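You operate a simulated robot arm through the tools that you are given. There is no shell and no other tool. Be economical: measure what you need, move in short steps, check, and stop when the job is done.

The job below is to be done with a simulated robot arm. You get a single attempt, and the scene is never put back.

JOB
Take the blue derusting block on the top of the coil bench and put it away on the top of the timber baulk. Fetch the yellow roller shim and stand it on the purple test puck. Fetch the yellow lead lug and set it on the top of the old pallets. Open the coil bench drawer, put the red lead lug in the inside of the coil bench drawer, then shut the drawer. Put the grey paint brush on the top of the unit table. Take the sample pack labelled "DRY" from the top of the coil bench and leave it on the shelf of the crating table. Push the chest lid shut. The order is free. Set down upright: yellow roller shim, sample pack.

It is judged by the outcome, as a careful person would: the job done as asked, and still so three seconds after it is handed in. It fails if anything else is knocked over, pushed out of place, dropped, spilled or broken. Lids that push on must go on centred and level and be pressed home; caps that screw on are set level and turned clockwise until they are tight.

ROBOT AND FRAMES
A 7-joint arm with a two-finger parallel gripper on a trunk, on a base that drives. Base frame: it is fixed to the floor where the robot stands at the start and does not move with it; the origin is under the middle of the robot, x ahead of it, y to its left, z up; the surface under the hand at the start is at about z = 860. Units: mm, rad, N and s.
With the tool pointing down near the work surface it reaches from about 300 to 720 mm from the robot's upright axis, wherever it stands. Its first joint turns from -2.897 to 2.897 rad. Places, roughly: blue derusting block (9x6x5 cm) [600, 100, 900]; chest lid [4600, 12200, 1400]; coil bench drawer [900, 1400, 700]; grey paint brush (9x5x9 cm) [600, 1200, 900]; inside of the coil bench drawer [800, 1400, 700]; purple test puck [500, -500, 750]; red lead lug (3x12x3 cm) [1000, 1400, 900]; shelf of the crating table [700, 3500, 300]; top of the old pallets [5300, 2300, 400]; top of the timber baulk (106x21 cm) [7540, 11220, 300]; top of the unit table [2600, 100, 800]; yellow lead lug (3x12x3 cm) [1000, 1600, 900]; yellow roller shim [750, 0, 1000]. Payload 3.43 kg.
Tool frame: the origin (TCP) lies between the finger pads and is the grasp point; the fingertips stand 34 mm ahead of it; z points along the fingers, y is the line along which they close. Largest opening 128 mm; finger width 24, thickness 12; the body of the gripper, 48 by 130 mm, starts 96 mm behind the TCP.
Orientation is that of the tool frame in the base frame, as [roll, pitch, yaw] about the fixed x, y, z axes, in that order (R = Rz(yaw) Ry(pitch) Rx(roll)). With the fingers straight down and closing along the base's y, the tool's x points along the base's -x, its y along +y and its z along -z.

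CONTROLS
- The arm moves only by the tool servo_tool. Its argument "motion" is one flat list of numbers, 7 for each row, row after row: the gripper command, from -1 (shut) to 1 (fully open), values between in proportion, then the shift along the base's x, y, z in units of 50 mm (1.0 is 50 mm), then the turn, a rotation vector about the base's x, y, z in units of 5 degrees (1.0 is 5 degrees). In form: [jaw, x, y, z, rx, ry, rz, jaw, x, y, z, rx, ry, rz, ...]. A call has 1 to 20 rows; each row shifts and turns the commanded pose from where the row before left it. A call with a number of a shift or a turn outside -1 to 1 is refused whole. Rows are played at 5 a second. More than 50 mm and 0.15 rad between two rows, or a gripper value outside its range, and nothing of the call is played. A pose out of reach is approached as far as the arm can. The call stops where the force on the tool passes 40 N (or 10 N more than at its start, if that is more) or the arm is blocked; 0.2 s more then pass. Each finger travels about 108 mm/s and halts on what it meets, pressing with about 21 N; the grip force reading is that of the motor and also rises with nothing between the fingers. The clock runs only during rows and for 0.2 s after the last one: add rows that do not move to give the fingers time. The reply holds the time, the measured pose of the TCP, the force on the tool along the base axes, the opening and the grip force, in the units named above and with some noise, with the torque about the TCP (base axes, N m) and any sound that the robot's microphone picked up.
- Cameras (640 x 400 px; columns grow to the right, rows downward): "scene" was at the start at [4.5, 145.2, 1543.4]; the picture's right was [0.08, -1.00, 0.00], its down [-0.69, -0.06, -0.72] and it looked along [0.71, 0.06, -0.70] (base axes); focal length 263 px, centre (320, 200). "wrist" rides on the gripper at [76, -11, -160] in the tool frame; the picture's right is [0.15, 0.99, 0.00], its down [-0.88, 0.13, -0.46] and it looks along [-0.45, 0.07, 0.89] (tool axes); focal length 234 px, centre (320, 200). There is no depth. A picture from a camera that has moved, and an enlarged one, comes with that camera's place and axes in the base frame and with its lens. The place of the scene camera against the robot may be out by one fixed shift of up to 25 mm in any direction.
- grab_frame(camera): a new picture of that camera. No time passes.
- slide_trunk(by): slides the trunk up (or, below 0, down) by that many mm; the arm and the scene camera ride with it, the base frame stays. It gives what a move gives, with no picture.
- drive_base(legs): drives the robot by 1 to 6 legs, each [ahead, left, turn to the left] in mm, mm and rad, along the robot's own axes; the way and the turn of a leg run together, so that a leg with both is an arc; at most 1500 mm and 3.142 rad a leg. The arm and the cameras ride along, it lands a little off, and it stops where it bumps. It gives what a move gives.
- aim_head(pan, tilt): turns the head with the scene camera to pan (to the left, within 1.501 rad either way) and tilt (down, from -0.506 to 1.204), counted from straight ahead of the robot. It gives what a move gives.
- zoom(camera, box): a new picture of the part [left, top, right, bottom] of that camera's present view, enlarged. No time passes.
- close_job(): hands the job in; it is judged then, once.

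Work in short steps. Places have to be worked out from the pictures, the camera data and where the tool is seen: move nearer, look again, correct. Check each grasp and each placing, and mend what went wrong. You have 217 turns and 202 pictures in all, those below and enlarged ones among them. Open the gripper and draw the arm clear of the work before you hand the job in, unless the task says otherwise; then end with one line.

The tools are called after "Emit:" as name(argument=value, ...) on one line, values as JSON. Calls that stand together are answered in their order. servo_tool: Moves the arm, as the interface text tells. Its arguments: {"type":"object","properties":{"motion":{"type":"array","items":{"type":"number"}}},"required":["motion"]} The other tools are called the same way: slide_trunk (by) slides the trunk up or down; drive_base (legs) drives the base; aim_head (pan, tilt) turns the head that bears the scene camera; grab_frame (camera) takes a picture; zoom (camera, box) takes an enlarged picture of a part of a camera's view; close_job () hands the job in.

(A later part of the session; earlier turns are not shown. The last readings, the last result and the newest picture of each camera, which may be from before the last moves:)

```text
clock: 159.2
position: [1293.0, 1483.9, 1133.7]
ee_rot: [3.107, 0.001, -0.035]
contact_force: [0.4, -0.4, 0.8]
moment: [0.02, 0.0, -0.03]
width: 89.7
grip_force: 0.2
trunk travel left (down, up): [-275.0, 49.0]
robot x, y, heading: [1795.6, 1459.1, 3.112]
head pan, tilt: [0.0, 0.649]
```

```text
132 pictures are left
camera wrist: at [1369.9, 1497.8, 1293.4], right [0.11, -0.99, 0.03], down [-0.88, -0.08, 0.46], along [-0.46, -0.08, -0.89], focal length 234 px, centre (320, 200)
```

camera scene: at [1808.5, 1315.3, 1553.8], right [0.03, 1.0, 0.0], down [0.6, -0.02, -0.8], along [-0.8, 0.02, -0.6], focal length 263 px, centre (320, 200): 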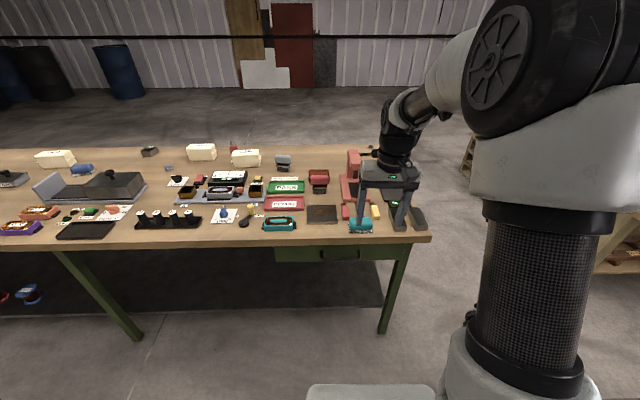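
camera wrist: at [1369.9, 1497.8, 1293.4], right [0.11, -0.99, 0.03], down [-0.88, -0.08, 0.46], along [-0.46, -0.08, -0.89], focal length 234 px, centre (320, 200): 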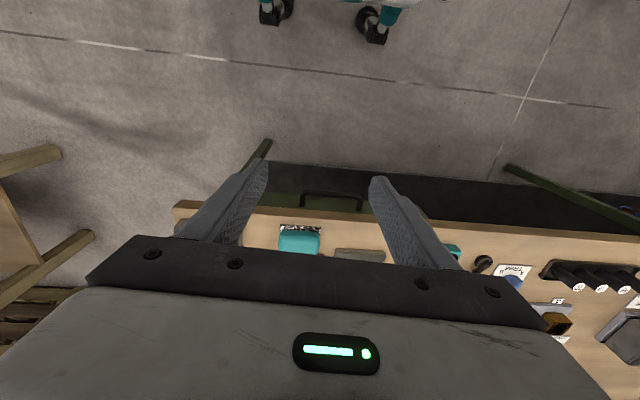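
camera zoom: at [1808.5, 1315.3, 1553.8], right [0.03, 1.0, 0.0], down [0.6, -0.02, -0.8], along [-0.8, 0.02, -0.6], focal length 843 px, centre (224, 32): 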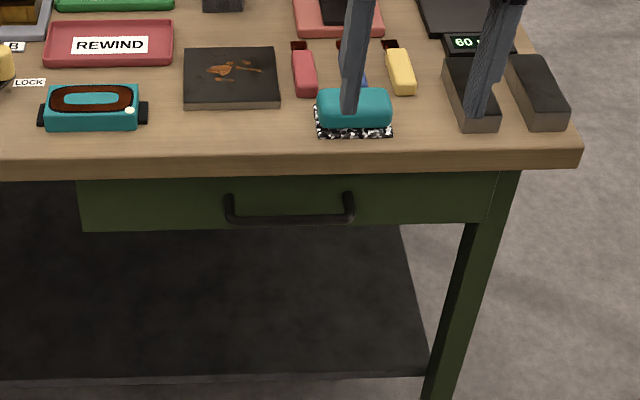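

The bar handle is near (1105, 1415, ~745). I'll grip it with a horizontal hand closing vertically: straighten the heading, then turn the tool to point at the bench.

Emit:
drive_base(legs=[[0, 0, 0.03]])

Emit:
servo_tool(motion=[0, 0, 0, 0, 0, 1, 0, 0, 0, 0, 0, 0, 1, 0, 0, 0, 0, 0, 0, 1, 0, 0, 0, 0, 0, 0, 1, 0, 0, 0, 0, 0, 0, 1, 0, 0, 0, 0, 0, 0, 1, 0, 0, 0, 0, 0, 0, 1, 0, 0, 0, 0, 0, 0, 1, 0, 0, 0, 0, 0, 0, 1, 0, 0, 0, 0, -0.5, 0, 1, 0, 0, 0, 0, -0.5, 0, 1, 0, 0, 0, 0, -0.5, 0, 1, 0, 0, 0, 0, -0.5, 0, 1, 0, 0, 0, 0, -0.5, 0, 1, 0, 0, 0, 0, -0.5, 0, 1, 0, 0, 0, 0, -0.5, 0, 1, 0, 0, 0, 0, -0.5, 0, 1, 0, 0, 0, 0, -0.5, 0, 1, 0])

Emit:
servo_tool(motion=[0, 0, 0, 0, -1, 0, 0, 0, 0, 0, 0, -1, 0, 0, 0, 0, 0, 0, -1, 0, 0, 0, 0, 0, 0, -1, 0, 0, 0, 0, 0, 0, -1, 0, 0, 0, 0, 0, 0, -1, 0, 0, 0, 0, 0, 0, -1, 0, 0, 0, 0, 0, 0, -1, 0, 0, 0, 0, 0, 0, -1, 0, 0, 0, 0, 0, 0, -1, 0, 0, 0, 0, 0, 0, -1, 0, 0, 0, 0, 0, 0, -1, 0, 0, 0, 0, 0, 0, -1, 0, 0, 0, 0, 0, 0, -1, 0, 0, 0, 0, 0, 0, -1, 0, 0, 0, 0, 0, 0, -1, 0, 0, 0, 0, 0, 0, -1, 0, 0, 0, 0, 0, 0, -1, 0, 0])

Emit:
grab_frame(camera="wrist")

Emit:
grab_frame(camera="scene")

```text
clock: 160.0
position: [1291.8, 1468.1, 1132.9]
ee_rot: [3.109, 0.001, -0.006]
contact_force: [-0.4, 0.1, -0.2]
moment: [-0.03, 0.02, -0.02]
width: 89.4
grip_force: 0.2
trunk travel left (down, up): [-275.0, 49.0]
robot x, y, heading: [1798.6, 1459.2, 3.145]
head pan, tilt: [0.0, 0.649]
```

```text
clock: 163.8
position: [1287.5, 1471.6, 909.3]
ee_rot: [0.935, 1.564, -2.172]
contact_force: [-0.2, -0.3, 1.3]
moment: [0.0, -0.04, -0.02]
width: 64.0
grip_force: 0.1
out of reach, approached as far as the arm can: row 12
trunk travel left (down, up): [-275.0, 49.0]
robot x, y, heading: [1796.3, 1455.0, 3.142]
head pan, tilt: [0.0, 0.649]
```

```text
clock: 167.6
position: [1287.5, 1468.7, 908.1]
ee_rot: [1.538, -0.008, -1.573]
contact_force: [0.2, 1.0, -0.5]
moment: [0.02, -0.04, -0.01]
width: 64.2
grip_force: 0.2
trunk travel left (down, up): [-275.0, 49.0]
robot x, y, heading: [1796.1, 1458.8, 3.144]
head pan, tilt: [0.0, 0.649]
```

```text
131 pictures are left
camera wrist: at [1446.5, 1392.9, 892.6], right [0.03, -0.14, 0.99], down [0.46, 0.88, 0.11], along [-0.89, 0.45, 0.09], focal length 234 px, centre (320, 200)
```

wrist: 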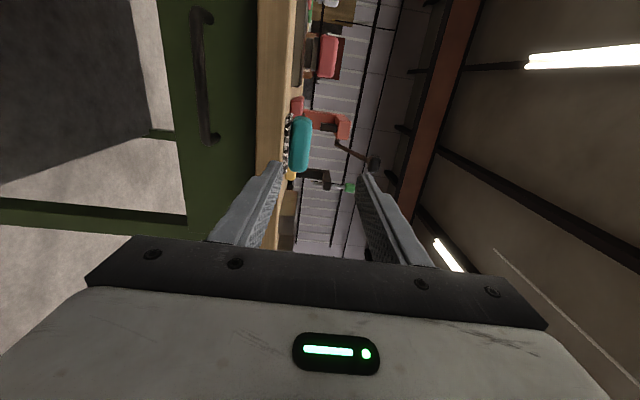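

```text
130 pictures are left
camera scene: at [1812.7, 1315.4, 1553.8], right [0.0, 1.0, 0.0], down [0.6, 0.0, -0.8], along [-0.8, 0.0, -0.6], focal length 263 px, centre (320, 200)
```

scene: 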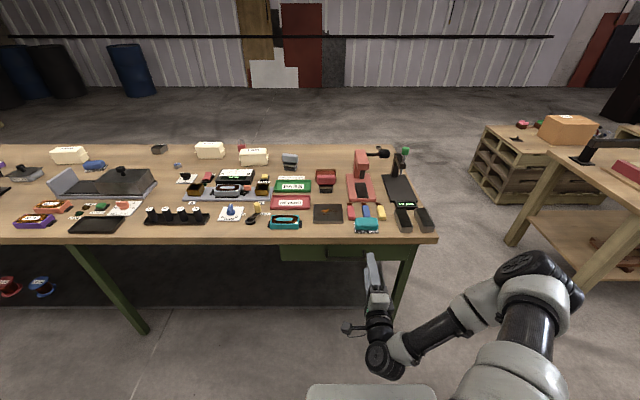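

The hand points at the drawer front. Handle bar is about (1125,1408,762); I move level with it while still 160 mm away.

Emit:
servo_tool(motion=[0, 0, -0.2, -0.95, 0, 0, 0, 0, 0, -0.2, -0.95, 0, 0, 0, 0, 0, -0.2, -0.95, 0, 0, 0, 0, 0, -0.6, -0.06, 0, 0, 0, 0, 0, 0, 0, 0, 0, 0])

Emit:
grab_frame(camera="wrist")

```text
clock: 168.8
position: [1289.4, 1411.6, 762.8]
ee_rot: [1.537, -0.007, -1.573]
contact_force: [-0.3, 0.7, -0.2]
moment: [0.02, -0.02, 0.03]
width: 64.1
grip_force: 0.1
trunk travel left (down, up): [-275.0, 49.0]
robot x, y, heading: [1797.8, 1458.5, 3.141]
head pan, tilt: [0.0, 0.649]
```

```text
129 pictures are left
camera wrist: at [1447.2, 1334.9, 747.7], right [0.03, -0.14, 0.99], down [0.46, 0.88, 0.11], along [-0.89, 0.45, 0.09], focal length 234 px, centre (320, 200)
```

wrist: 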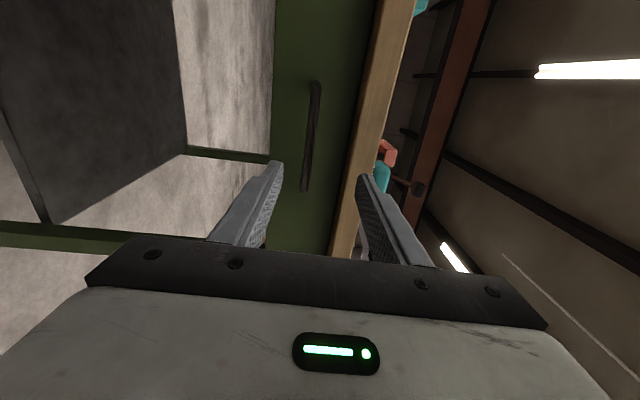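

Bar at z≈755. I narrow the jaw, lower 8 mm and advance to x≈1140.

Emit:
servo_tool(motion=[-0.15, 0, -0.12, -0.16, 0, 0, 0, -0.15, -1, 0, 0, 0, 0, 0, -0.15, -1, 0, 0, 0, 0, 0, -0.15, -0.9, 0, 0, 0, 0, 0, -0.15, 0, 0, 0, 0, 0, 0])

Emit:
grab_frame(camera="wrist")

```text
clock: 170.0
position: [1142.0, 1401.6, 753.0]
ee_rot: [1.536, -0.008, -1.575]
contact_force: [0.3, 0.0, 0.0]
moment: [0.01, -0.01, 0.0]
width: 54.5
grip_force: 0.1
trunk travel left (down, up): [-275.0, 49.0]
robot x, y, heading: [1797.1, 1455.1, 3.143]
head pan, tilt: [0.0, 0.649]
```

```text
128 pictures are left
camera wrist: at [1300.4, 1326.9, 738.9], right [0.03, -0.14, 0.99], down [0.46, 0.88, 0.11], along [-0.89, 0.45, 0.09], focal length 234 px, centre (320, 200)
```

wrist: 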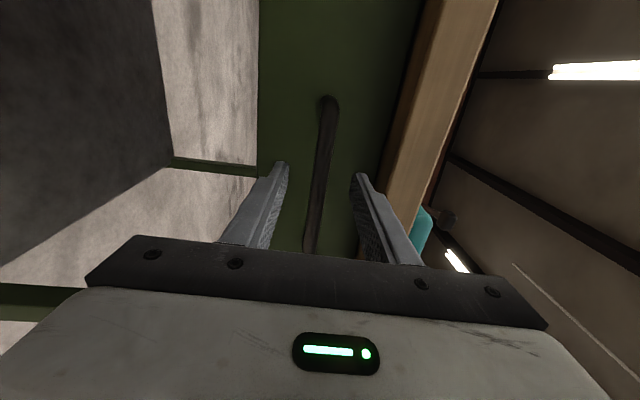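

Bar lies between the fingers at x≈1115. Advance 15 mm and close.

Emit:
servo_tool(motion=[-0.15, -0.3, 0, 0, 0, 0, 0, -1, 0, 0, 0, 0, 0, 0, -1, 0, 0, 0, 0, 0, 0, -1, 0, 0, 0, 0, 0, 0, -1, 0, 0, 0, 0, 0, 0])

Emit:
grab_frame(camera="wrist")

```text
clock: 171.2
position: [1127.7, 1401.8, 754.0]
ee_rot: [1.536, -0.008, -1.571]
contact_force: [-0.9, 0.3, 2.1]
moment: [0.55, 0.02, 0.05]
width: 13.5
grip_force: 45.2
trunk travel left (down, up): [-275.0, 49.0]
robot x, y, heading: [1796.7, 1458.5, 3.146]
head pan, tilt: [0.0, 0.649]
```

```text
127 pictures are left
camera wrist: at [1286.6, 1326.0, 739.2], right [0.03, -0.14, 0.99], down [0.46, 0.88, 0.11], along [-0.89, 0.45, 0.09], focal length 234 px, centre (320, 200)
```

wrist: 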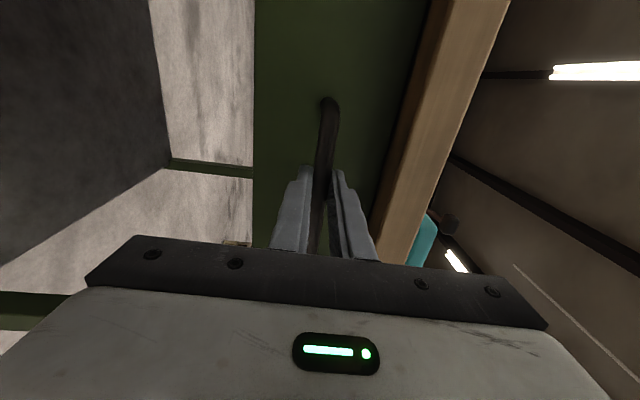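

Bar gripped (13.5 mm). I pull 60 mm with the arm first to feel the drawer.

Emit:
servo_tool(motion=[-1, 0.3, 0, 0, 0, 0, 0, -1, 0.3, 0, 0, 0, 0, 0, -1, 0.3, 0, 0, 0, 0, 0, -1, 0.3, 0, 0, 0, 0, 0, -1, 0, 0, 0, 0, 0, 0])

Emit:
drive_base(legs=[[-150, 0, 0]])

Emit:
grab_frame(camera="scene")

```text
clock: 172.4
position: [1187.3, 1402.4, 754.7]
ee_rot: [1.538, -0.008, -1.574]
contact_force: [2.1, 1.3, 1.1]
moment: [0.58, 0.04, -0.35]
width: 13.9
grip_force: 45.2
trunk travel left (down, up): [-275.0, 49.0]
robot x, y, heading: [1796.3, 1452.0, 3.142]
head pan, tilt: [0.0, 0.649]
```

```text
clock: 173.8
position: [1334.2, 1402.2, 755.2]
ee_rot: [1.538, -0.007, -1.573]
contact_force: [-0.7, -12.0, -0.9]
moment: [0.56, -0.02, 0.78]
width: 13.7
grip_force: 44.2
trunk travel left (down, up): [-275.0, 49.0]
robot x, y, heading: [1941.2, 1454.7, 3.138]
head pan, tilt: [0.0, 0.649]
```

```text
126 pictures are left
camera scene: at [1959.0, 1314.1, 1553.7], right [0.0, 1.0, 0.0], down [0.6, 0.0, -0.8], along [-0.8, 0.0, -0.6], focal length 263 px, centre (320, 200)
```

scene: 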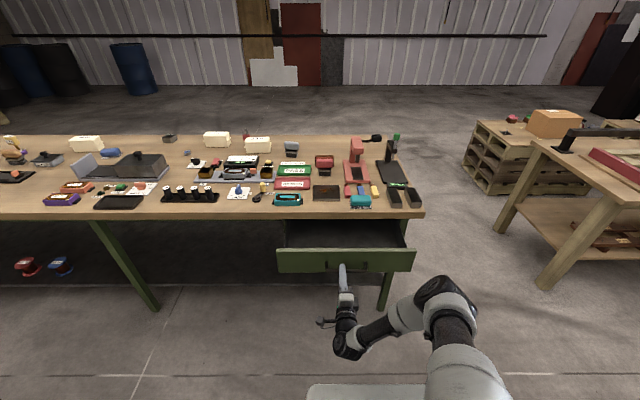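

The drawer is open about 200 mm. Release the handle, back off, and restore the tool-down orientation while rising.

Emit:
servo_tool(motion=[-0.1, 0, 0, 0, 0, 0, 0, -0.1, 0, 0, 0, 0, 0, 0, -0.1, 0, 0, 0, 0, 0, 0, 0, 1, 0, 0, 0, 0, 0, 0, 1, 0, 0, 0, 0, 0, 0, 0, 0, 1, 0, 0, 0, 0, 0, 0, 1, 0, 0, 0, 0, 0, 0, 1, 0, 0, 0, 0, 0, 0, 1, 0, 0, 0, 0, 0, 0, 1, 0, 0, 0])

Emit:
servo_tool(motion=[0, 0, 0, 0, 1, 0, 0, 0, 0, 0, 0, 1, 0, 0, 0, 0, 0, 0, 1, 0, 0, 0, 0, 0, 0, 1, 0, 0, 0, 0, 0, 0, 1, 0, 0, 0, 0, 0, 0, 1, 0, 0, 0, 0, 0, 0, 1, 0, 0, 0, 0, 0, 0, 1, 0, 0, 0, 0, 0, 0, 1, 0, 0, 0, 0, 0, 0, 1, 0, 0, 0, 0, 0, 0, 1, 0, 0, 0, 0, 0, 0, 1, 0, 0, 0, 0, 0, 0, 1, 0, 0, 0, 0, 0, 0, 1, 0, 0, 0, 0, 0, 0, 1, 0, 0, 0, 0, 0, 0, 1, 0, 0, 0, 0, 0, 0, 1, 0, 0, 0, 0, 0, 0, 1, 0, 0])

Emit:
servo_tool(motion=[0, 0, 0, 0.3, 0, -1, 0, 0, 0, 0, 0.3, 0, -1, 0, 0, 0, 0, 0.3, 0, -1, 0, 0, 0, 0, 0.3, 0, -1, 0, 0, 0, 0, 0.3, 0, -1, 0, 0, 0, 0, 0.3, 0, -1, 0, 0, 0, 0, 0.3, 0, -1, 0, 0, 0, 0, 0.3, 0, -1, 0, 0, 0, 0, 0.3, 0, -1, 0, 0, 0, 0, 0.3, 0, -1, 0, 0, 0, 0, 0, 0, -1, 0, 0, 0, 0, 0, 0, -1, 0, 0, 0, 0, 0, 0, -1, 0, 0, 0, 0, 0, 0, -1, 0, 0, 0, 0, 0, 0, -1, 0, 0, 0, 0, 0, 0, -1, 0, 0, 0, 0, 0, 0, -1, 0, 0, 0, 0, 0, 0, -1, 0])

Emit:
drive_base(legs=[[200, 0, 0]])

Emit:
grab_frame(camera="scene")

Emit:
grab_frame(camera="wrist")

```text
clock: 175.9
position: [1427.7, 1403.3, 1002.1]
ee_rot: [1.539, -0.007, -1.577]
contact_force: [-0.3, -0.6, 0.2]
moment: [0.03, -0.02, 0.0]
width: 63.9
grip_force: 0.1
trunk travel left (down, up): [-275.0, 49.0]
robot x, y, heading: [1943.4, 1453.5, 3.139]
head pan, tilt: [0.0, 0.649]
```

```text
clock: 179.8
position: [1434.9, 1401.1, 1003.6]
ee_rot: [1.062, 1.564, -2.048]
contact_force: [-0.7, -0.1, -0.1]
moment: [0.0, -0.04, -0.01]
width: 64.3
grip_force: 0.1
trunk travel left (down, up): [-275.0, 49.0]
robot x, y, heading: [1944.7, 1456.8, 3.137]
head pan, tilt: [0.0, 0.649]
```

```text
clock: 183.6
position: [1429.1, 1403.0, 1137.8]
ee_rot: [3.109, 0.001, -0.007]
contact_force: [-0.7, 0.4, -0.4]
moment: [0.03, 0.0, -0.01]
width: 64.4
grip_force: 0.0
out of reach, approached as far as the arm can: row 4, 10
trunk travel left (down, up): [-275.0, 49.0]
robot x, y, heading: [1940.7, 1455.9, 3.143]
head pan, tilt: [0.0, 0.649]
```

```text
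clock: 185.1
position: [1232.1, 1403.1, 1138.6]
ee_rot: [3.107, 0.004, -0.007]
contact_force: [0.2, -0.1, -0.6]
moment: [-0.03, -0.01, 0.0]
width: 63.8
grip_force: 0.0
trunk travel left (down, up): [-275.0, 49.0]
robot x, y, heading: [1746.9, 1456.2, 3.136]
head pan, tilt: [0.0, 0.649]
```

```text
125 pictures are left
camera scene: at [1762.3, 1315.7, 1553.8], right [0.0, 1.0, 0.0], down [0.6, 0.0, -0.8], along [-0.8, 0.0, -0.6], focal length 263 px, centre (320, 200)
```

scene: 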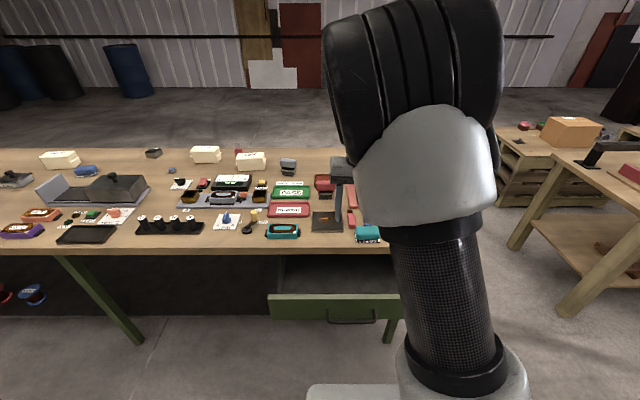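

```text
124 pictures are left
camera wrist: at [1308.7, 1419.5, 1297.9], right [0.14, -0.99, 0.03], down [-0.88, -0.11, 0.46], along [-0.45, -0.09, -0.89], focal length 234 px, centre (320, 200)
```

wrist: 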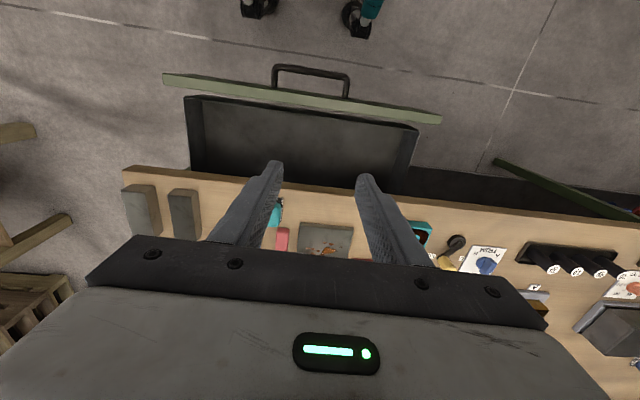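

I move the hand over the lugs area, correcting the 2° roll, and look.

Emit:
servo_tool(motion=[-0.25, -0.8, 0.2, 0, 0.4, 0, 0, -0.25, -0.8, 0.2, -0.3, 0, 0, 0, -0.25, -0.8, 0.2, -0.4, 0, 0, 0, -0.25, 0, 0, 0, 0, 0, 0])

Emit:
grab_frame(camera="wrist")

Emit:
zoom(camera="wrist", box=[220, 130, 400, 242])

```text
clock: 186.1
position: [1111.9, 1433.7, 1104.9]
ee_rot: [-3.14, 0.005, -0.009]
contact_force: [-0.8, -0.6, 0.1]
moment: [0.0, 0.0, 0.02]
width: 48.0
grip_force: 0.0
trunk travel left (down, up): [-275.0, 49.0]
robot x, y, heading: [1746.1, 1455.0, 3.139]
head pan, tilt: [0.0, 0.649]
```

```text
123 pictures are left
camera wrist: at [1186.9, 1444.0, 1265.6], right [0.14, -0.99, 0.0], down [-0.88, -0.13, 0.46], along [-0.45, -0.06, -0.89], focal length 234 px, centre (320, 200)
```

wrist: 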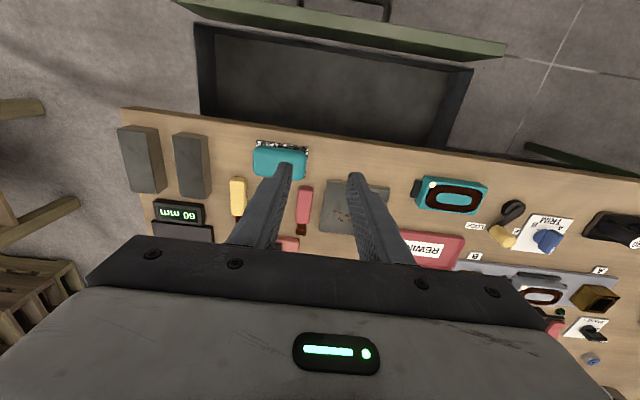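

```text
3.56 times, centred on (310, 186) of wrist
camera zoom: at [1186.9, 1444.0, 1265.6], right [0.14, -0.99, 0.0], down [-0.88, -0.13, 0.46], along [-0.45, -0.06, -0.89], focal length 833 px, centre (356, 250)
```

zoom: 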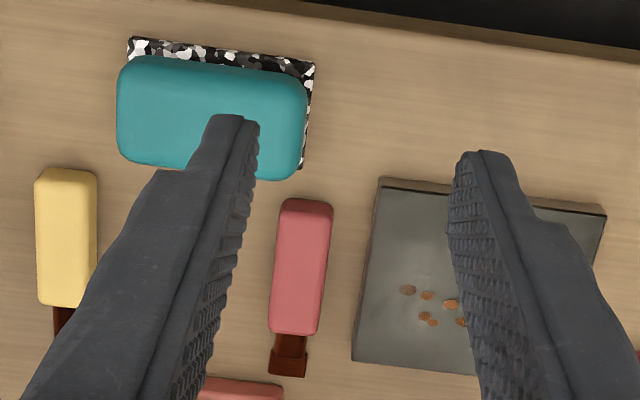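

Red lug spans x≈904–1017 at y≈1443, with a thin plate beside it. I move above it and check from close range.

Emit:
servo_tool(motion=[-0.4, -0.9, 0.06, 0, 0, 0, 0, -0.4, -0.9, 0.06, 0, 0, 0, 0, -0.4, -0.9, 0.06, 0, 0, 0, 0, -0.4, 0, 0, -0.95, 0, 0, 0.1, -0.4, 0, 0, -0.95, 0, 0, 0, -0.4, 0, 0, -0.9, 0, 0, 0, -0.4, 0, 0, 0, 0, 0, 0])

Emit:
grab_frame(camera="wrist")

Emit:
zoom(camera="wrist", box=[240, 140, 400, 240])

```text
clock: 187.7
position: [1028.0, 1441.2, 960.6]
ee_rot: [-3.141, 0.003, 0.002]
contact_force: [-0.2, -0.1, 0.7]
moment: [0.0, 0.01, -0.04]
width: 38.3
grip_force: 0.0
out of reach, approached as far as the arm can: row 2, 3
trunk travel left (down, up): [-275.0, 49.0]
robot x, y, heading: [1750.0, 1458.4, 3.138]
head pan, tilt: [0.0, 0.649]
```

```text
121 pictures are left
camera wrist: at [1104.8, 1452.2, 1121.7], right [0.15, -0.99, 0.0], down [-0.88, -0.13, 0.46], along [-0.45, -0.07, -0.89], focal length 234 px, centre (320, 200)
```

wrist: 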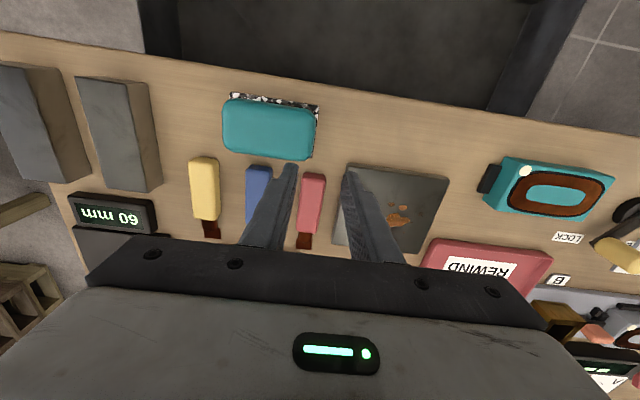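

```text
4.00 times, centred on (320, 190) of wrist
camera zoom: at [1104.8, 1452.2, 1121.7], right [0.15, -0.99, 0.0], down [-0.88, -0.13, 0.46], along [-0.45, -0.07, -0.89], focal length 937 px, centre (320, 240)
```

zoom: 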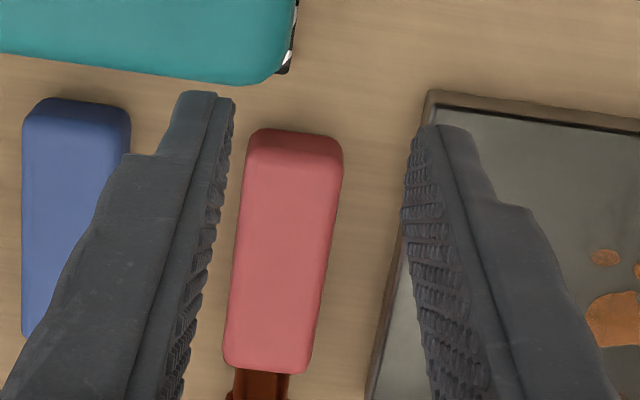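

The arm is at its reach limit; lug centre y≈1443, aligned with the hand. I drive the base 65 mm ahead (base stays below the open drawer).

Emit:
drive_base(legs=[[65, 0, 0]])

Emit:
zoom(camera="wrist", box=[240, 140, 400, 240])

```text
clock: 188.7
position: [964.5, 1439.3, 962.8]
ee_rot: [-3.14, 0.004, 0.005]
contact_force: [0.3, -0.9, -0.8]
moment: [0.0, -0.03, 0.01]
width: 38.3
grip_force: 0.1
trunk travel left (down, up): [-275.0, 49.0]
robot x, y, heading: [1683.0, 1456.9, 3.142]
head pan, tilt: [0.0, 0.649]
```

```text
4.00 times, centred on (320, 190) of wrist
camera zoom: at [1041.1, 1451.2, 1121.9], right [0.15, -0.99, 0.0], down [-0.88, -0.13, 0.46], along [-0.45, -0.07, -0.89], focal length 937 px, centre (320, 240)
```

zoom: 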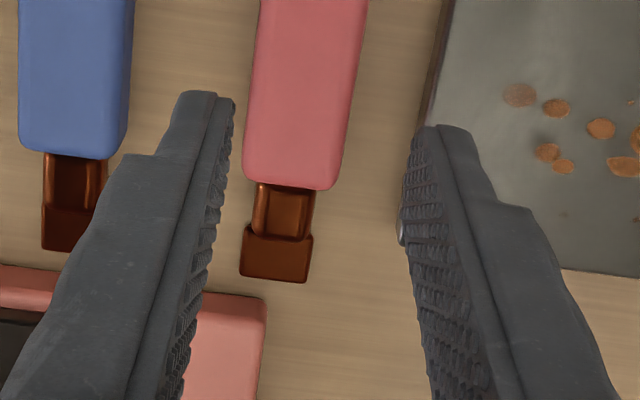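

Aligned within 2 mm. I shift y +2, lower to z≈905 and close.

Emit:
servo_tool(motion=[-0.43, 0, 0.04, -0.4, 0, 0, 0, -0.43, 0, 0, -0.4, 0, 0, 0, -0.43, 0, 0, -0.34, 0, 0, 0, -1, 0, 0, 0, 0, 0, 0, -1, 0, 0, 0, 0, 0, 0, -1, 0, 0, 0, 0, 0, 0])

Emit:
grab_frame(camera="wrist")

```text
clock: 190.1
position: [964.9, 1440.5, 905.0]
ee_rot: [-3.138, 0.002, 0.002]
contact_force: [0.4, -0.2, 0.1]
moment: [0.04, -0.04, 0.01]
width: 27.1
grip_force: 20.9
trunk travel left (down, up): [-275.0, 49.0]
robot x, y, heading: [1685.6, 1459.1, 3.142]
head pan, tilt: [0.0, 0.649]
```

```text
118 pictures are left
camera wrist: at [1042.0, 1451.7, 1065.4], right [0.15, -0.99, 0.0], down [-0.88, -0.13, 0.46], along [-0.45, -0.07, -0.89], focal length 234 px, centre (320, 200)
```

wrist: 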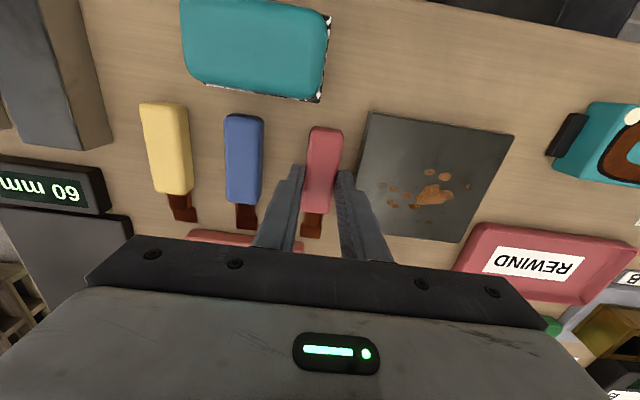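

Gripped (27 mm). Lift and carry it back over the open drawer.

Emit:
servo_tool(motion=[-1, 0, 0, 0.5, 0, 0, 0, -1, 0, 0, 1, 0, 0, 0, -1, 0, 0, 0.8, 0, 0, 0, -1, 1, 0, 0, 0, 0, 0, -1, 1, 0, 0, 0, 0, 0, -1, 1, 0, 0, 0, 0, 0, -1, 1, -0.4, 0, 0, 0, 0, -1, 1, -0.4, 0, 0, 0, 0, -1, 0, -0.4, 0, 0, 0, 0, -1, 0, 0, 0, 0, 0, 0])

Emit:
grab_frame(camera="wrist")

Emit:
aim_head(pan=0.0, tilt=0.95)

Emit:
grab_frame(camera="scene")

```text
refused: row 7 steps farther than a row can; nothing moved
```

```text
117 pictures are left
camera wrist: at [1042.0, 1451.7, 1065.4], right [0.15, -0.99, 0.0], down [-0.88, -0.13, 0.46], along [-0.45, -0.07, -0.89], focal length 234 px, centre (320, 200)
```

wrist: 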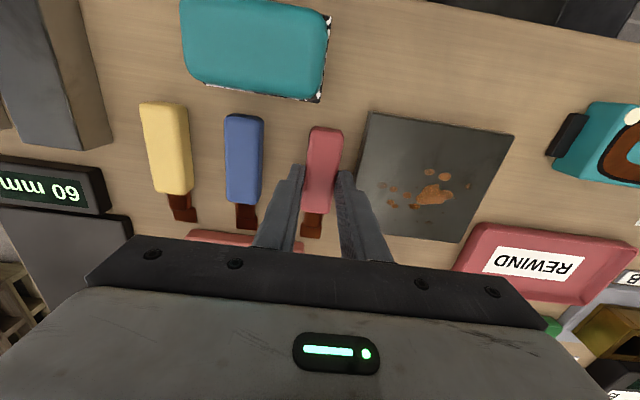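

```text
clock: 190.9
position: [964.6, 1440.0, 904.9]
ee_rot: [-3.14, 0.003, 0.005]
contact_force: [-0.8, -0.3, 0.2]
moment: [-0.02, -0.03, -0.03]
width: 27.0
grip_force: 21.1
trunk travel left (down, up): [-275.0, 49.0]
robot x, y, heading: [1681.7, 1452.9, 3.141]
head pan, tilt: [0.0, 0.949]
```

```text
116 pictures are left
camera scene: at [1713.3, 1315.8, 1529.7], right [0.0, 1.0, 0.0], down [0.81, 0.0, -0.58], along [-0.58, 0.0, -0.81], focal length 263 px, centre (320, 200)
```

scene: 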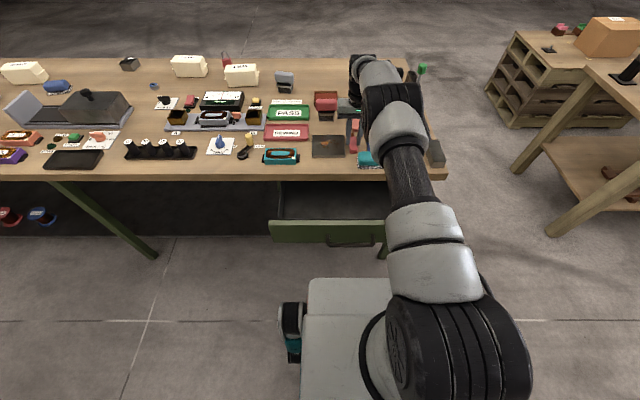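

Fix the row sizes: lift, then back over the drawer.

Emit:
servo_tool(motion=[-1, 0, 0, 0.5, 0, 0, 0, -1, 0, 0, 1, 0, 0, 0, -1, 0, 0, 0.8, 0, 0, 0, -1, 1, 0, 0, 0, 0, 0, -1, 1, 0, 0, 0, 0, 0, -1, 1, 0, 0, 0, 0, 0, -1, 1, 0, 0, 0, 0, 0, -1, 1, 0, 0, 0, 0, 0, -1, 0, -0.8, 0, 0, 0, 0, -1, 0, 0, 0, 0, 0, 0])

Emit:
grab_frame(camera="wrist")

Emit:
grab_frame(camera="scene")

```text
clock: 193.1
position: [1217.5, 1400.6, 1023.3]
ee_rot: [-3.139, 0.004, 0.003]
contact_force: [-0.3, -0.2, -0.1]
moment: [-0.01, 0.0, -0.01]
width: 27.4
grip_force: 21.4
trunk travel left (down, up): [-275.0, 49.0]
robot x, y, heading: [1684.8, 1454.2, 3.134]
head pan, tilt: [0.0, 0.949]
```

```text
115 pictures are left
camera wrist: at [1293.7, 1412.9, 1182.8], right [0.15, -0.99, 0.0], down [-0.88, -0.14, 0.46], along [-0.45, -0.07, -0.89], focal length 234 px, centre (320, 200)
```

wrist: 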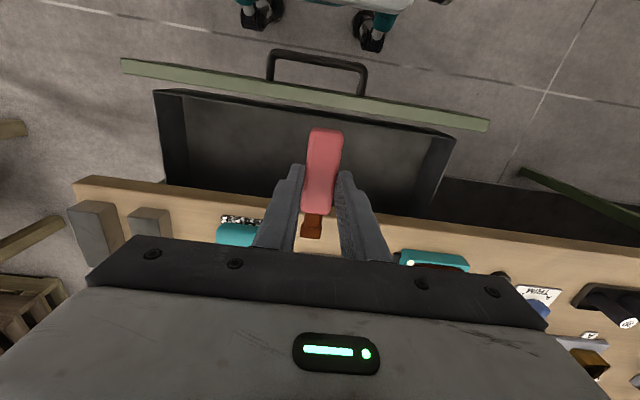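

```text
114 pictures are left
camera scene: at [1713.1, 1315.6, 1529.6], right [0.0, 1.0, 0.0], down [0.81, 0.0, -0.58], along [-0.58, 0.0, -0.81], focal length 263 px, centre (320, 200)
```

scene: 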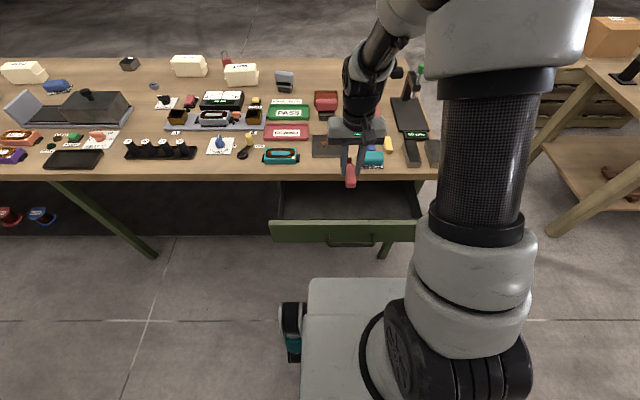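

The lug is over the drawer interior. I lower it into the drawer, then feel for the floor.

Emit:
servo_tool(motion=[-1, 0, 0, -1, 0, 0, 0, -1, 0, 0, -1, 0, 0, 0, -1, 0, 0, -1, 0, 0, 0, -1, 0, 0, -1, 0, 0, 0, -1, 0, 0, -0.5, 0, 0, 0, -1, 0, 0, 0, 0, 0, 0])

Emit:
grab_frame(camera="wrist")

```text
clock: 194.5
position: [1213.5, 1402.7, 793.7]
ee_rot: [-3.139, 0.002, 0.004]
contact_force: [-0.1, -0.5, 0.7]
moment: [0.0, -0.02, -0.02]
width: 27.1
grip_force: 21.3
trunk travel left (down, up): [-275.0, 49.0]
robot x, y, heading: [1686.3, 1457.0, 3.138]
head pan, tilt: [0.0, 0.949]
```

```text
113 pictures are left
camera wrist: at [1290.8, 1414.2, 953.9], right [0.15, -0.99, 0.0], down [-0.88, -0.13, 0.46], along [-0.45, -0.07, -0.89], focal length 234 px, centre (320, 200)
```

wrist: 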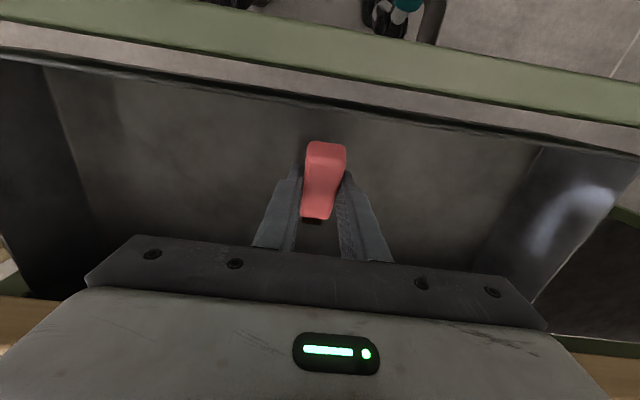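

The lug has sagged a bit in the grip; setting it on the floor will level it. I continue down in steps.

Emit:
servo_tool(motion=[-1, 0, 0, -0.2, 0, 0, 0, -1, 0, 0, -0.2, 0, 0, 0, -1, 0, 0, 0, 0, 0, 0])

Emit:
servo_tool(motion=[-1, 0, 0, -0.12, 0, 0, 0, -1, 0, 0, 0, 0, 0, 0])

Emit:
servo_tool(motion=[-1, 0, 0, -0.12, 0, 0, 0, -1, 0, 0, 0, 0, 0, 0])

Emit:
grab_frame(camera="wrist")

```text
clock: 195.3
position: [1214.2, 1401.1, 775.6]
ee_rot: [-3.14, 0.003, 0.003]
contact_force: [0.3, 0.2, -1.2]
moment: [0.0, -0.05, 0.02]
width: 27.1
grip_force: 21.3
trunk travel left (down, up): [-275.0, 49.0]
robot x, y, heading: [1685.3, 1457.0, 3.137]
head pan, tilt: [0.0, 0.949]
```

```text
clock: 195.9
position: [1212.4, 1401.5, 769.5]
ee_rot: [-3.139, 0.006, 0.004]
contact_force: [-1.2, 1.1, 8.5]
moment: [0.03, 0.71, -0.1]
width: 27.3
grip_force: 21.2
trunk travel left (down, up): [-275.0, 49.0]
robot x, y, heading: [1682.5, 1457.5, 3.136]
head pan, tilt: [0.0, 0.949]
```

```text
clock: 196.5
position: [1216.1, 1401.6, 764.0]
ee_rot: [-3.14, 0.004, 0.004]
contact_force: [0.5, 0.0, 8.7]
moment: [-0.01, 0.59, -0.05]
width: 27.3
grip_force: 20.8
trunk travel left (down, up): [-275.0, 49.0]
robot x, y, heading: [1686.8, 1455.3, 3.143]
head pan, tilt: [0.0, 0.949]
```

```text
112 pictures are left
camera wrist: at [1291.2, 1412.7, 924.0], right [0.15, -0.99, 0.0], down [-0.88, -0.13, 0.46], along [-0.45, -0.07, -0.89], focal length 234 px, centre (320, 200)
```

wrist: 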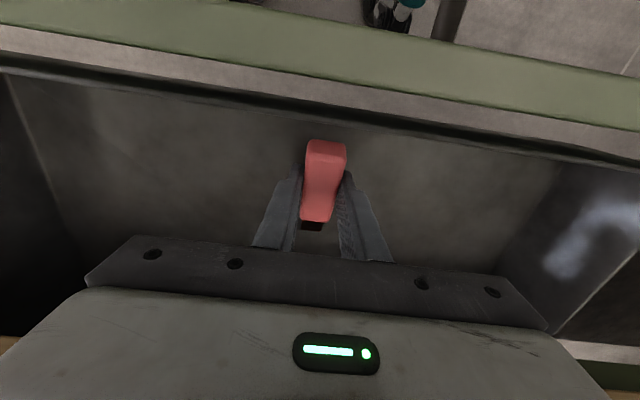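

Its end touches and it is being levelled; continue down.

Emit:
servo_tool(motion=[-1, 0, 0, -0.12, 0, 0, 0, -1, 0, 0, -0.12, 0, 0, 0, -1, 0, 0, 0, 0, 0, 0])

Emit:
servo_tool(motion=[-1, 0, 0, -0.12, 0, 0, 0, -1, 0, 0, -0.12, 0, 0, 0, -1, 0, 0, 0, 0, 0, 0])

Emit:
grab_frame(camera="wrist")

```text
clock: 197.3
position: [1212.9, 1400.3, 752.3]
ee_rot: [-3.138, 0.004, 0.005]
contact_force: [-0.6, 1.9, 7.9]
moment: [0.1, 0.59, -0.12]
width: 27.1
grip_force: 21.1
trunk travel left (down, up): [-275.0, 49.0]
robot x, y, heading: [1681.7, 1454.4, 3.14]
head pan, tilt: [0.0, 0.949]
```

```text
clock: 197.9
position: [1208.4, 1401.5, 747.3]
ee_rot: [3.141, 0.015, 0.005]
contact_force: [-1.6, 1.8, 21.5]
moment: [-0.06, -0.22, 0.09]
width: 27.0
grip_force: 21.3
trunk travel left (down, up): [-275.0, 49.0]
robot x, y, heading: [1681.6, 1460.8, 3.138]
head pan, tilt: [0.0, 0.949]
stopped in row 2: the force on the tool passed its limit at 50 N (the readings are from after the stop); the commanded pose is now the measured one
```

```text
111 pictures are left
camera wrist: at [1287.7, 1411.9, 906.6], right [0.15, -0.99, 0.0], down [-0.87, -0.13, 0.47], along [-0.46, -0.07, -0.88], focal length 234 px, centre (320, 200)
```

wrist: 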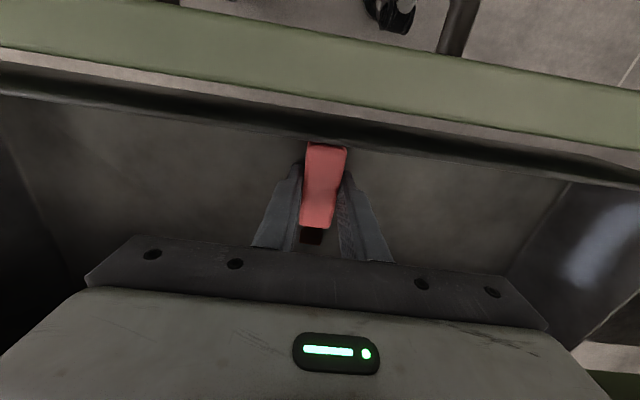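

On the floor now. Ease off 2 mm, open, and rise.

Emit:
servo_tool(motion=[-1, 0, 0, 0.05, 0, 0, 0, -0.3, 0, 0, 0, 0, 0, 0, 0, 0, 0, 0, 0, 0, 0, 0, 0, 0, 0, 0, 0, 0, 0, 0, 0, 0.5, 0, 0, 0, 0, 0, 0, 1, 0, 0, 0, 0, 0, 0, 1, 0, 0, 0, 0, 0, 0, 0, 0, 0, 0])

Emit:
grab_frame(camera="wrist")

```text
clock: 199.7
position: [1211.4, 1399.5, 869.0]
ee_rot: [-3.139, 0.009, 0.004]
contact_force: [0.4, 0.0, 0.6]
moment: [-0.01, 0.03, -0.01]
width: 63.7
grip_force: 0.1
trunk travel left (down, up): [-275.0, 49.0]
robot x, y, heading: [1677.4, 1456.7, 3.137]
head pan, tilt: [0.0, 0.949]
```

```text
110 pictures are left
camera wrist: at [1288.5, 1410.4, 1029.2], right [0.15, -0.99, 0.0], down [-0.88, -0.13, 0.46], along [-0.46, -0.07, -0.89], focal length 234 px, centre (320, 200)
```

wrist: 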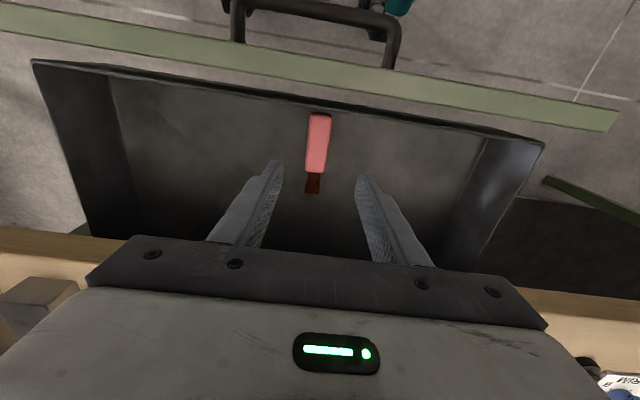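

The red lug lies in the drawer. Now to close it: rise, back off 380 mm, and turn the tool horizontal to push the handle.

Emit:
servo_tool(motion=[0, 0, 0, 1, 0, 0, 0, 0, 0, 0, 1, 0, 0, 0, 0, 0, 0, 1, 0, 0, 0])

Emit:
drive_base(legs=[[-330, 0, 0.005]])

Emit:
servo_tool(motion=[-0.5, 0, 0, -0.4, 0, 1, 0, -0.5, 0, 0, -0.4, 0, 1, 0, -0.5, 0, 0, -0.4, 0, 1, 0, -0.5, 0, 0, -0.4, 0, 1, 0, -0.5, 0, 0, -0.4, 0, 1, 0, -0.5, 0, 0, -0.4, 0, 1, 0, -0.5, 0, 0, -0.4, 0, 1, 0, -0.5, 0, 0, -0.4, 0, 1, 0, -0.5, 0, 0, -0.4, 0, 1, 0, -0.5, 0, 0, -0.4, 0, 1, 0, -0.5, 0, 0, -0.4, 0, 1, 0, -0.5, 0, 0, -0.4, 0, 1, 0, -0.5, 0, 0, 0, 0, 1, 0, -0.5, 0, 0, 0, 0, 1, 0, -0.5, 0, 0, 0, 0, 1, 0, -0.5, 0, 0, 0, 0, 1, 0, -0.5, 0, 0, 0, 0, 1, 0, -0.5, 0, 0, 0, 0, 0.9, 0, -0.5, 0, 0, 0, 0, 0, 0])

Emit:
grab_frame(camera="wrist")

Emit:
grab_frame(camera="scene")

```text
clock: 200.5
position: [1206.7, 1401.5, 1018.4]
ee_rot: [-3.141, 0.006, 0.005]
contact_force: [0.3, -0.3, -0.6]
moment: [-0.01, 0.0, 0.03]
width: 64.0
grip_force: 0.0
trunk travel left (down, up): [-275.0, 49.0]
robot x, y, heading: [1679.1, 1460.4, 3.138]
head pan, tilt: [0.0, 0.949]
```

```text
clock: 202.7
position: [1536.0, 1398.6, 1018.7]
ee_rot: [-3.141, 0.008, 0.008]
contact_force: [0.0, -0.4, 0.1]
moment: [0.04, -0.02, 0.0]
width: 64.1
grip_force: 0.2
trunk travel left (down, up): [-275.0, 49.0]
robot x, y, heading: [2013.5, 1456.9, -3.14]
head pan, tilt: [0.0, 0.949]
```

```text
clock: 206.7
position: [1533.8, 1399.1, 778.5]
ee_rot: [-1.395, 1.562, 1.748]
contact_force: [-0.3, 0.1, 0.5]
moment: [-0.01, 0.01, -0.03]
width: 32.0
grip_force: 0.2
trunk travel left (down, up): [-275.0, 49.0]
robot x, y, heading: [2012.5, 1453.6, -3.145]
head pan, tilt: [0.0, 0.949]
```

```text
109 pictures are left
camera wrist: at [1695.0, 1410.6, 702.8], right [0.0, -0.99, -0.16], down [0.46, -0.14, 0.88], along [-0.89, -0.07, 0.45], focal length 234 px, centre (320, 200)
```

wrist: 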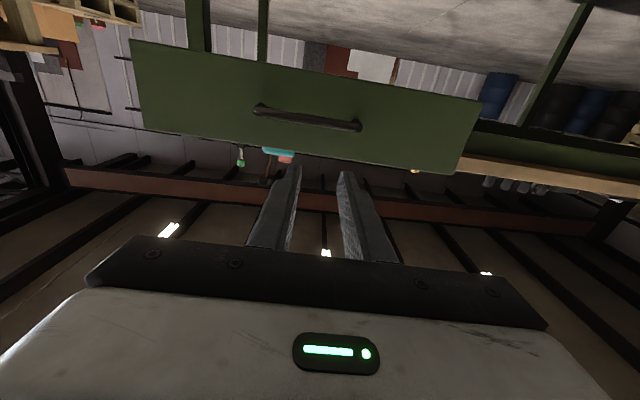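

```text
108 pictures are left
camera scene: at [2042.6, 1316.0, 1529.7], right [0.0, 1.0, 0.0], down [0.81, 0.0, -0.58], along [-0.58, 0.0, -0.81], focal length 263 px, centre (320, 200)
```

scene: 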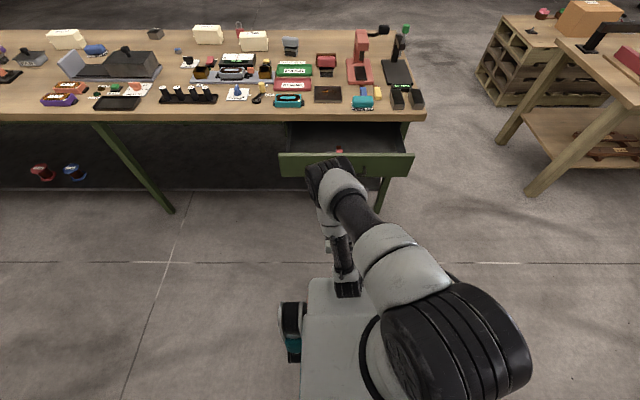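

I lower to the bar height (z≈757), y +8, and drive ahead to push the drawer most of the way.

Emit:
servo_tool(motion=[-0.5, 0, 0.16, -0.42, 0, 0, 0, -0.5, 0, 0, 0, 0, 0, 0])

Emit:
drive_base(legs=[[330, 0, 0]])

Emit:
grab_frame(camera="wrist")

Emit:
grab_frame(camera="scene")

```text
clock: 207.2
position: [1533.4, 1408.0, 757.5]
ee_rot: [-1.565, 1.563, 1.576]
contact_force: [-0.8, -0.1, -0.2]
moment: [0.0, 0.03, 0.03]
width: 32.0
grip_force: 0.2
trunk travel left (down, up): [-275.0, 49.0]
robot x, y, heading: [2007.2, 1458.9, -3.139]
head pan, tilt: [0.0, 0.949]
```

```text
clock: 209.4
position: [1203.2, 1409.6, 757.7]
ee_rot: [-1.568, 1.563, 1.564]
contact_force: [0.7, 0.8, -0.5]
moment: [0.0, -0.01, 0.0]
width: 32.0
grip_force: 0.1
trunk travel left (down, up): [-275.0, 49.0]
robot x, y, heading: [1683.5, 1457.1, 3.136]
head pan, tilt: [0.0, 0.949]
```

```text
107 pictures are left
camera wrist: at [1363.2, 1421.2, 683.1], right [-0.01, -0.99, -0.16], down [0.45, -0.14, 0.88], along [-0.89, -0.06, 0.45], focal length 234 px, centre (320, 200)
```

wrist: 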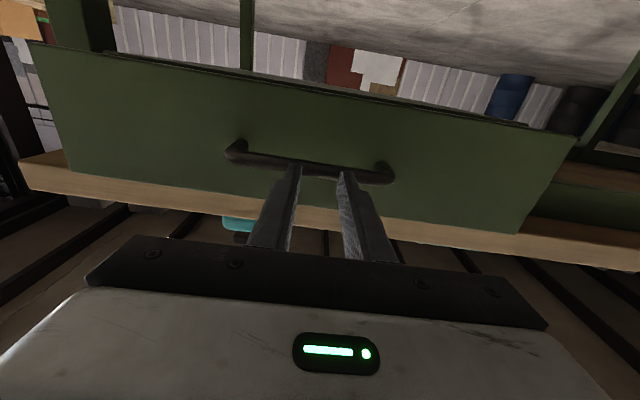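

```text
106 pictures are left
camera scene: at [1711.7, 1316.3, 1529.7], right [0.01, 1.0, 0.0], down [0.81, 0.0, -0.58], along [-0.58, 0.0, -0.81], focal length 263 px, centre (320, 200)
```

scene: 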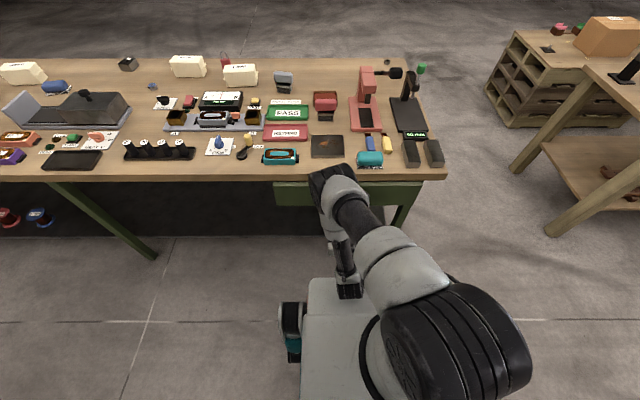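

The drawer follows. I push the last ~50 mm with the arm until it resists.

Emit:
servo_tool(motion=[-0.5, -0.4, 0, 0, 0, 0, 0, -0.5, -0.3, 0, 0, 0, 0, 0, -0.5, -0.2, 0, 0, 0, 0, 0, -0.5, -0.1, 0, 0, 0, 0, 0, -0.5, -0.1, 0, 0, 0, 0, 0, -0.5, -0.1, 0, 0, 0, 0, 0, -0.5, -0.1, 0, 0, 0, 0, 0, -0.5, 0, 0, 0, 0, 0, 0])

Emit:
grab_frame(camera="wrist")

```text
clock: 210.8
position: [1152.8, 1410.6, 756.6]
ee_rot: [-1.789, 1.559, 1.344]
contact_force: [12.4, 1.1, 10.7]
moment: [-0.2, 0.34, 0.24]
width: 31.6
grip_force: 0.0
trunk travel left (down, up): [-275.0, 49.0]
robot x, y, heading: [1683.4, 1457.1, 3.136]
head pan, tilt: [0.0, 0.949]
stopped in row 6: the force on the tool passed its limit at 48 N (the readings are from after the stop); the commanded pose is now the measured one
```

```text
105 pictures are left
camera wrist: at [1313.1, 1421.8, 682.4], right [-0.01, -0.99, -0.16], down [0.45, -0.14, 0.88], along [-0.89, -0.06, 0.45], focal length 234 px, centre (320, 200)
```

wrist: 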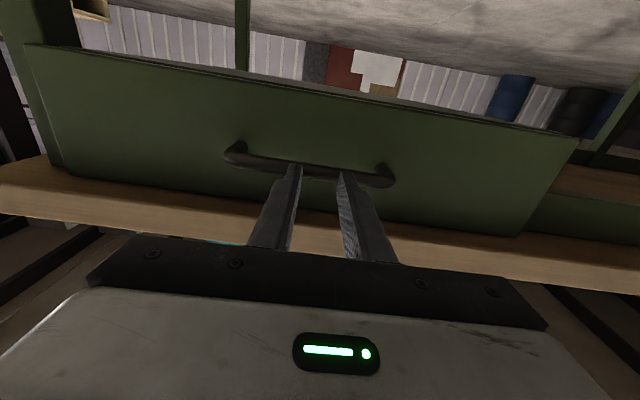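

The drawer hit its stop: shut. I back off, rise and point the tool down again for the yellow lug.

Emit:
servo_tool(motion=[-0.5, 1, 0, 0, 0, 0, 0, -0.5, 1, 0, 0, 0, 0, 0, -0.5, 0, 0, 0.95, 0, -1, 0, -0.5, 0, 0, 0.95, 0, -1, 0, -0.5, 0, 0, 0.95, 0, -1, 0, -0.5, 0, 0, 0.95, 0, -1, 0, -0.5, 0, 0, 0.95, 0, -1, 0, -0.5, 0, 0, 0.95, 0, -1, 0, -0.5, 0, 0, 0.95, 0, -1, 0, -0.5, 0, 0, 0.4, 0, -1, 0, -0.5, 0, 0, 0, 0, -1, 0, -0.5, 0, 0, 0, 0, -1, 0, -0.5, 0, 0, 0, 0, -1, 0, -0.5, 0, 0, 0, 0, -1, 0, -0.5, 0, 0, 0, 0, -1, 0, -0.5, 0, 0, 0, 0, -1, 0, -0.5, 0, 0, 0, 0, -1, 0, -0.5, 0, 0, 0, 0, -1, 0, -0.5, 0, 0, 0, 0, -1, 0, -0.5, 0, 0, 0, 0, -0.9, 0])

Emit:
grab_frame(camera="wrist")

Emit:
grab_frame(camera="scene")

```text
clock: 211.3
position: [1220.0, 1411.5, 762.2]
ee_rot: [-0.533, 1.555, 2.601]
contact_force: [-7.1, -2.1, 3.9]
moment: [-0.1, -0.11, -0.28]
width: 32.0
grip_force: 0.0
trunk travel left (down, up): [-275.0, 49.0]
robot x, y, heading: [1681.6, 1458.0, 3.135]
head pan, tilt: [0.0, 0.949]
stopped in row 2: the force on the tool passed its limit at 85 N (the readings are from after the stop); the commanded pose is now the measured one
```

```text
104 pictures are left
camera wrist: at [1379.0, 1422.1, 684.3], right [-0.01, -0.99, -0.15], down [0.47, -0.14, 0.87], along [-0.88, -0.07, 0.46], focal length 234 px, centre (320, 200)
```

wrist: 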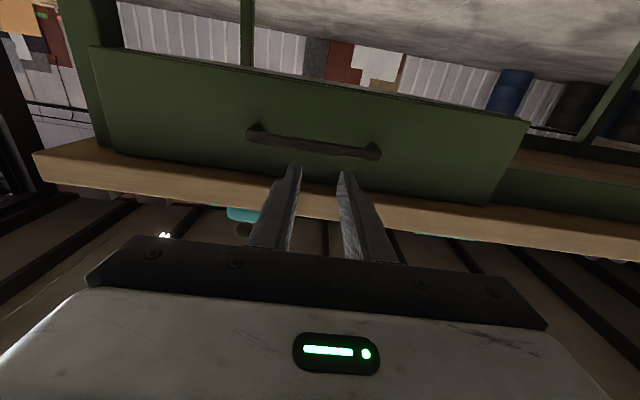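

```text
103 pictures are left
camera scene: at [1711.8, 1317.2, 1529.7], right [0.0, 1.0, 0.0], down [0.81, 0.0, -0.58], along [-0.58, 0.0, -0.81], focal length 263 px, centre (320, 200)
```

scene: 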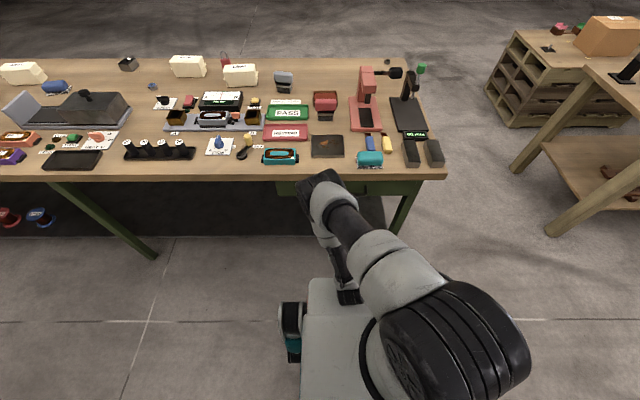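

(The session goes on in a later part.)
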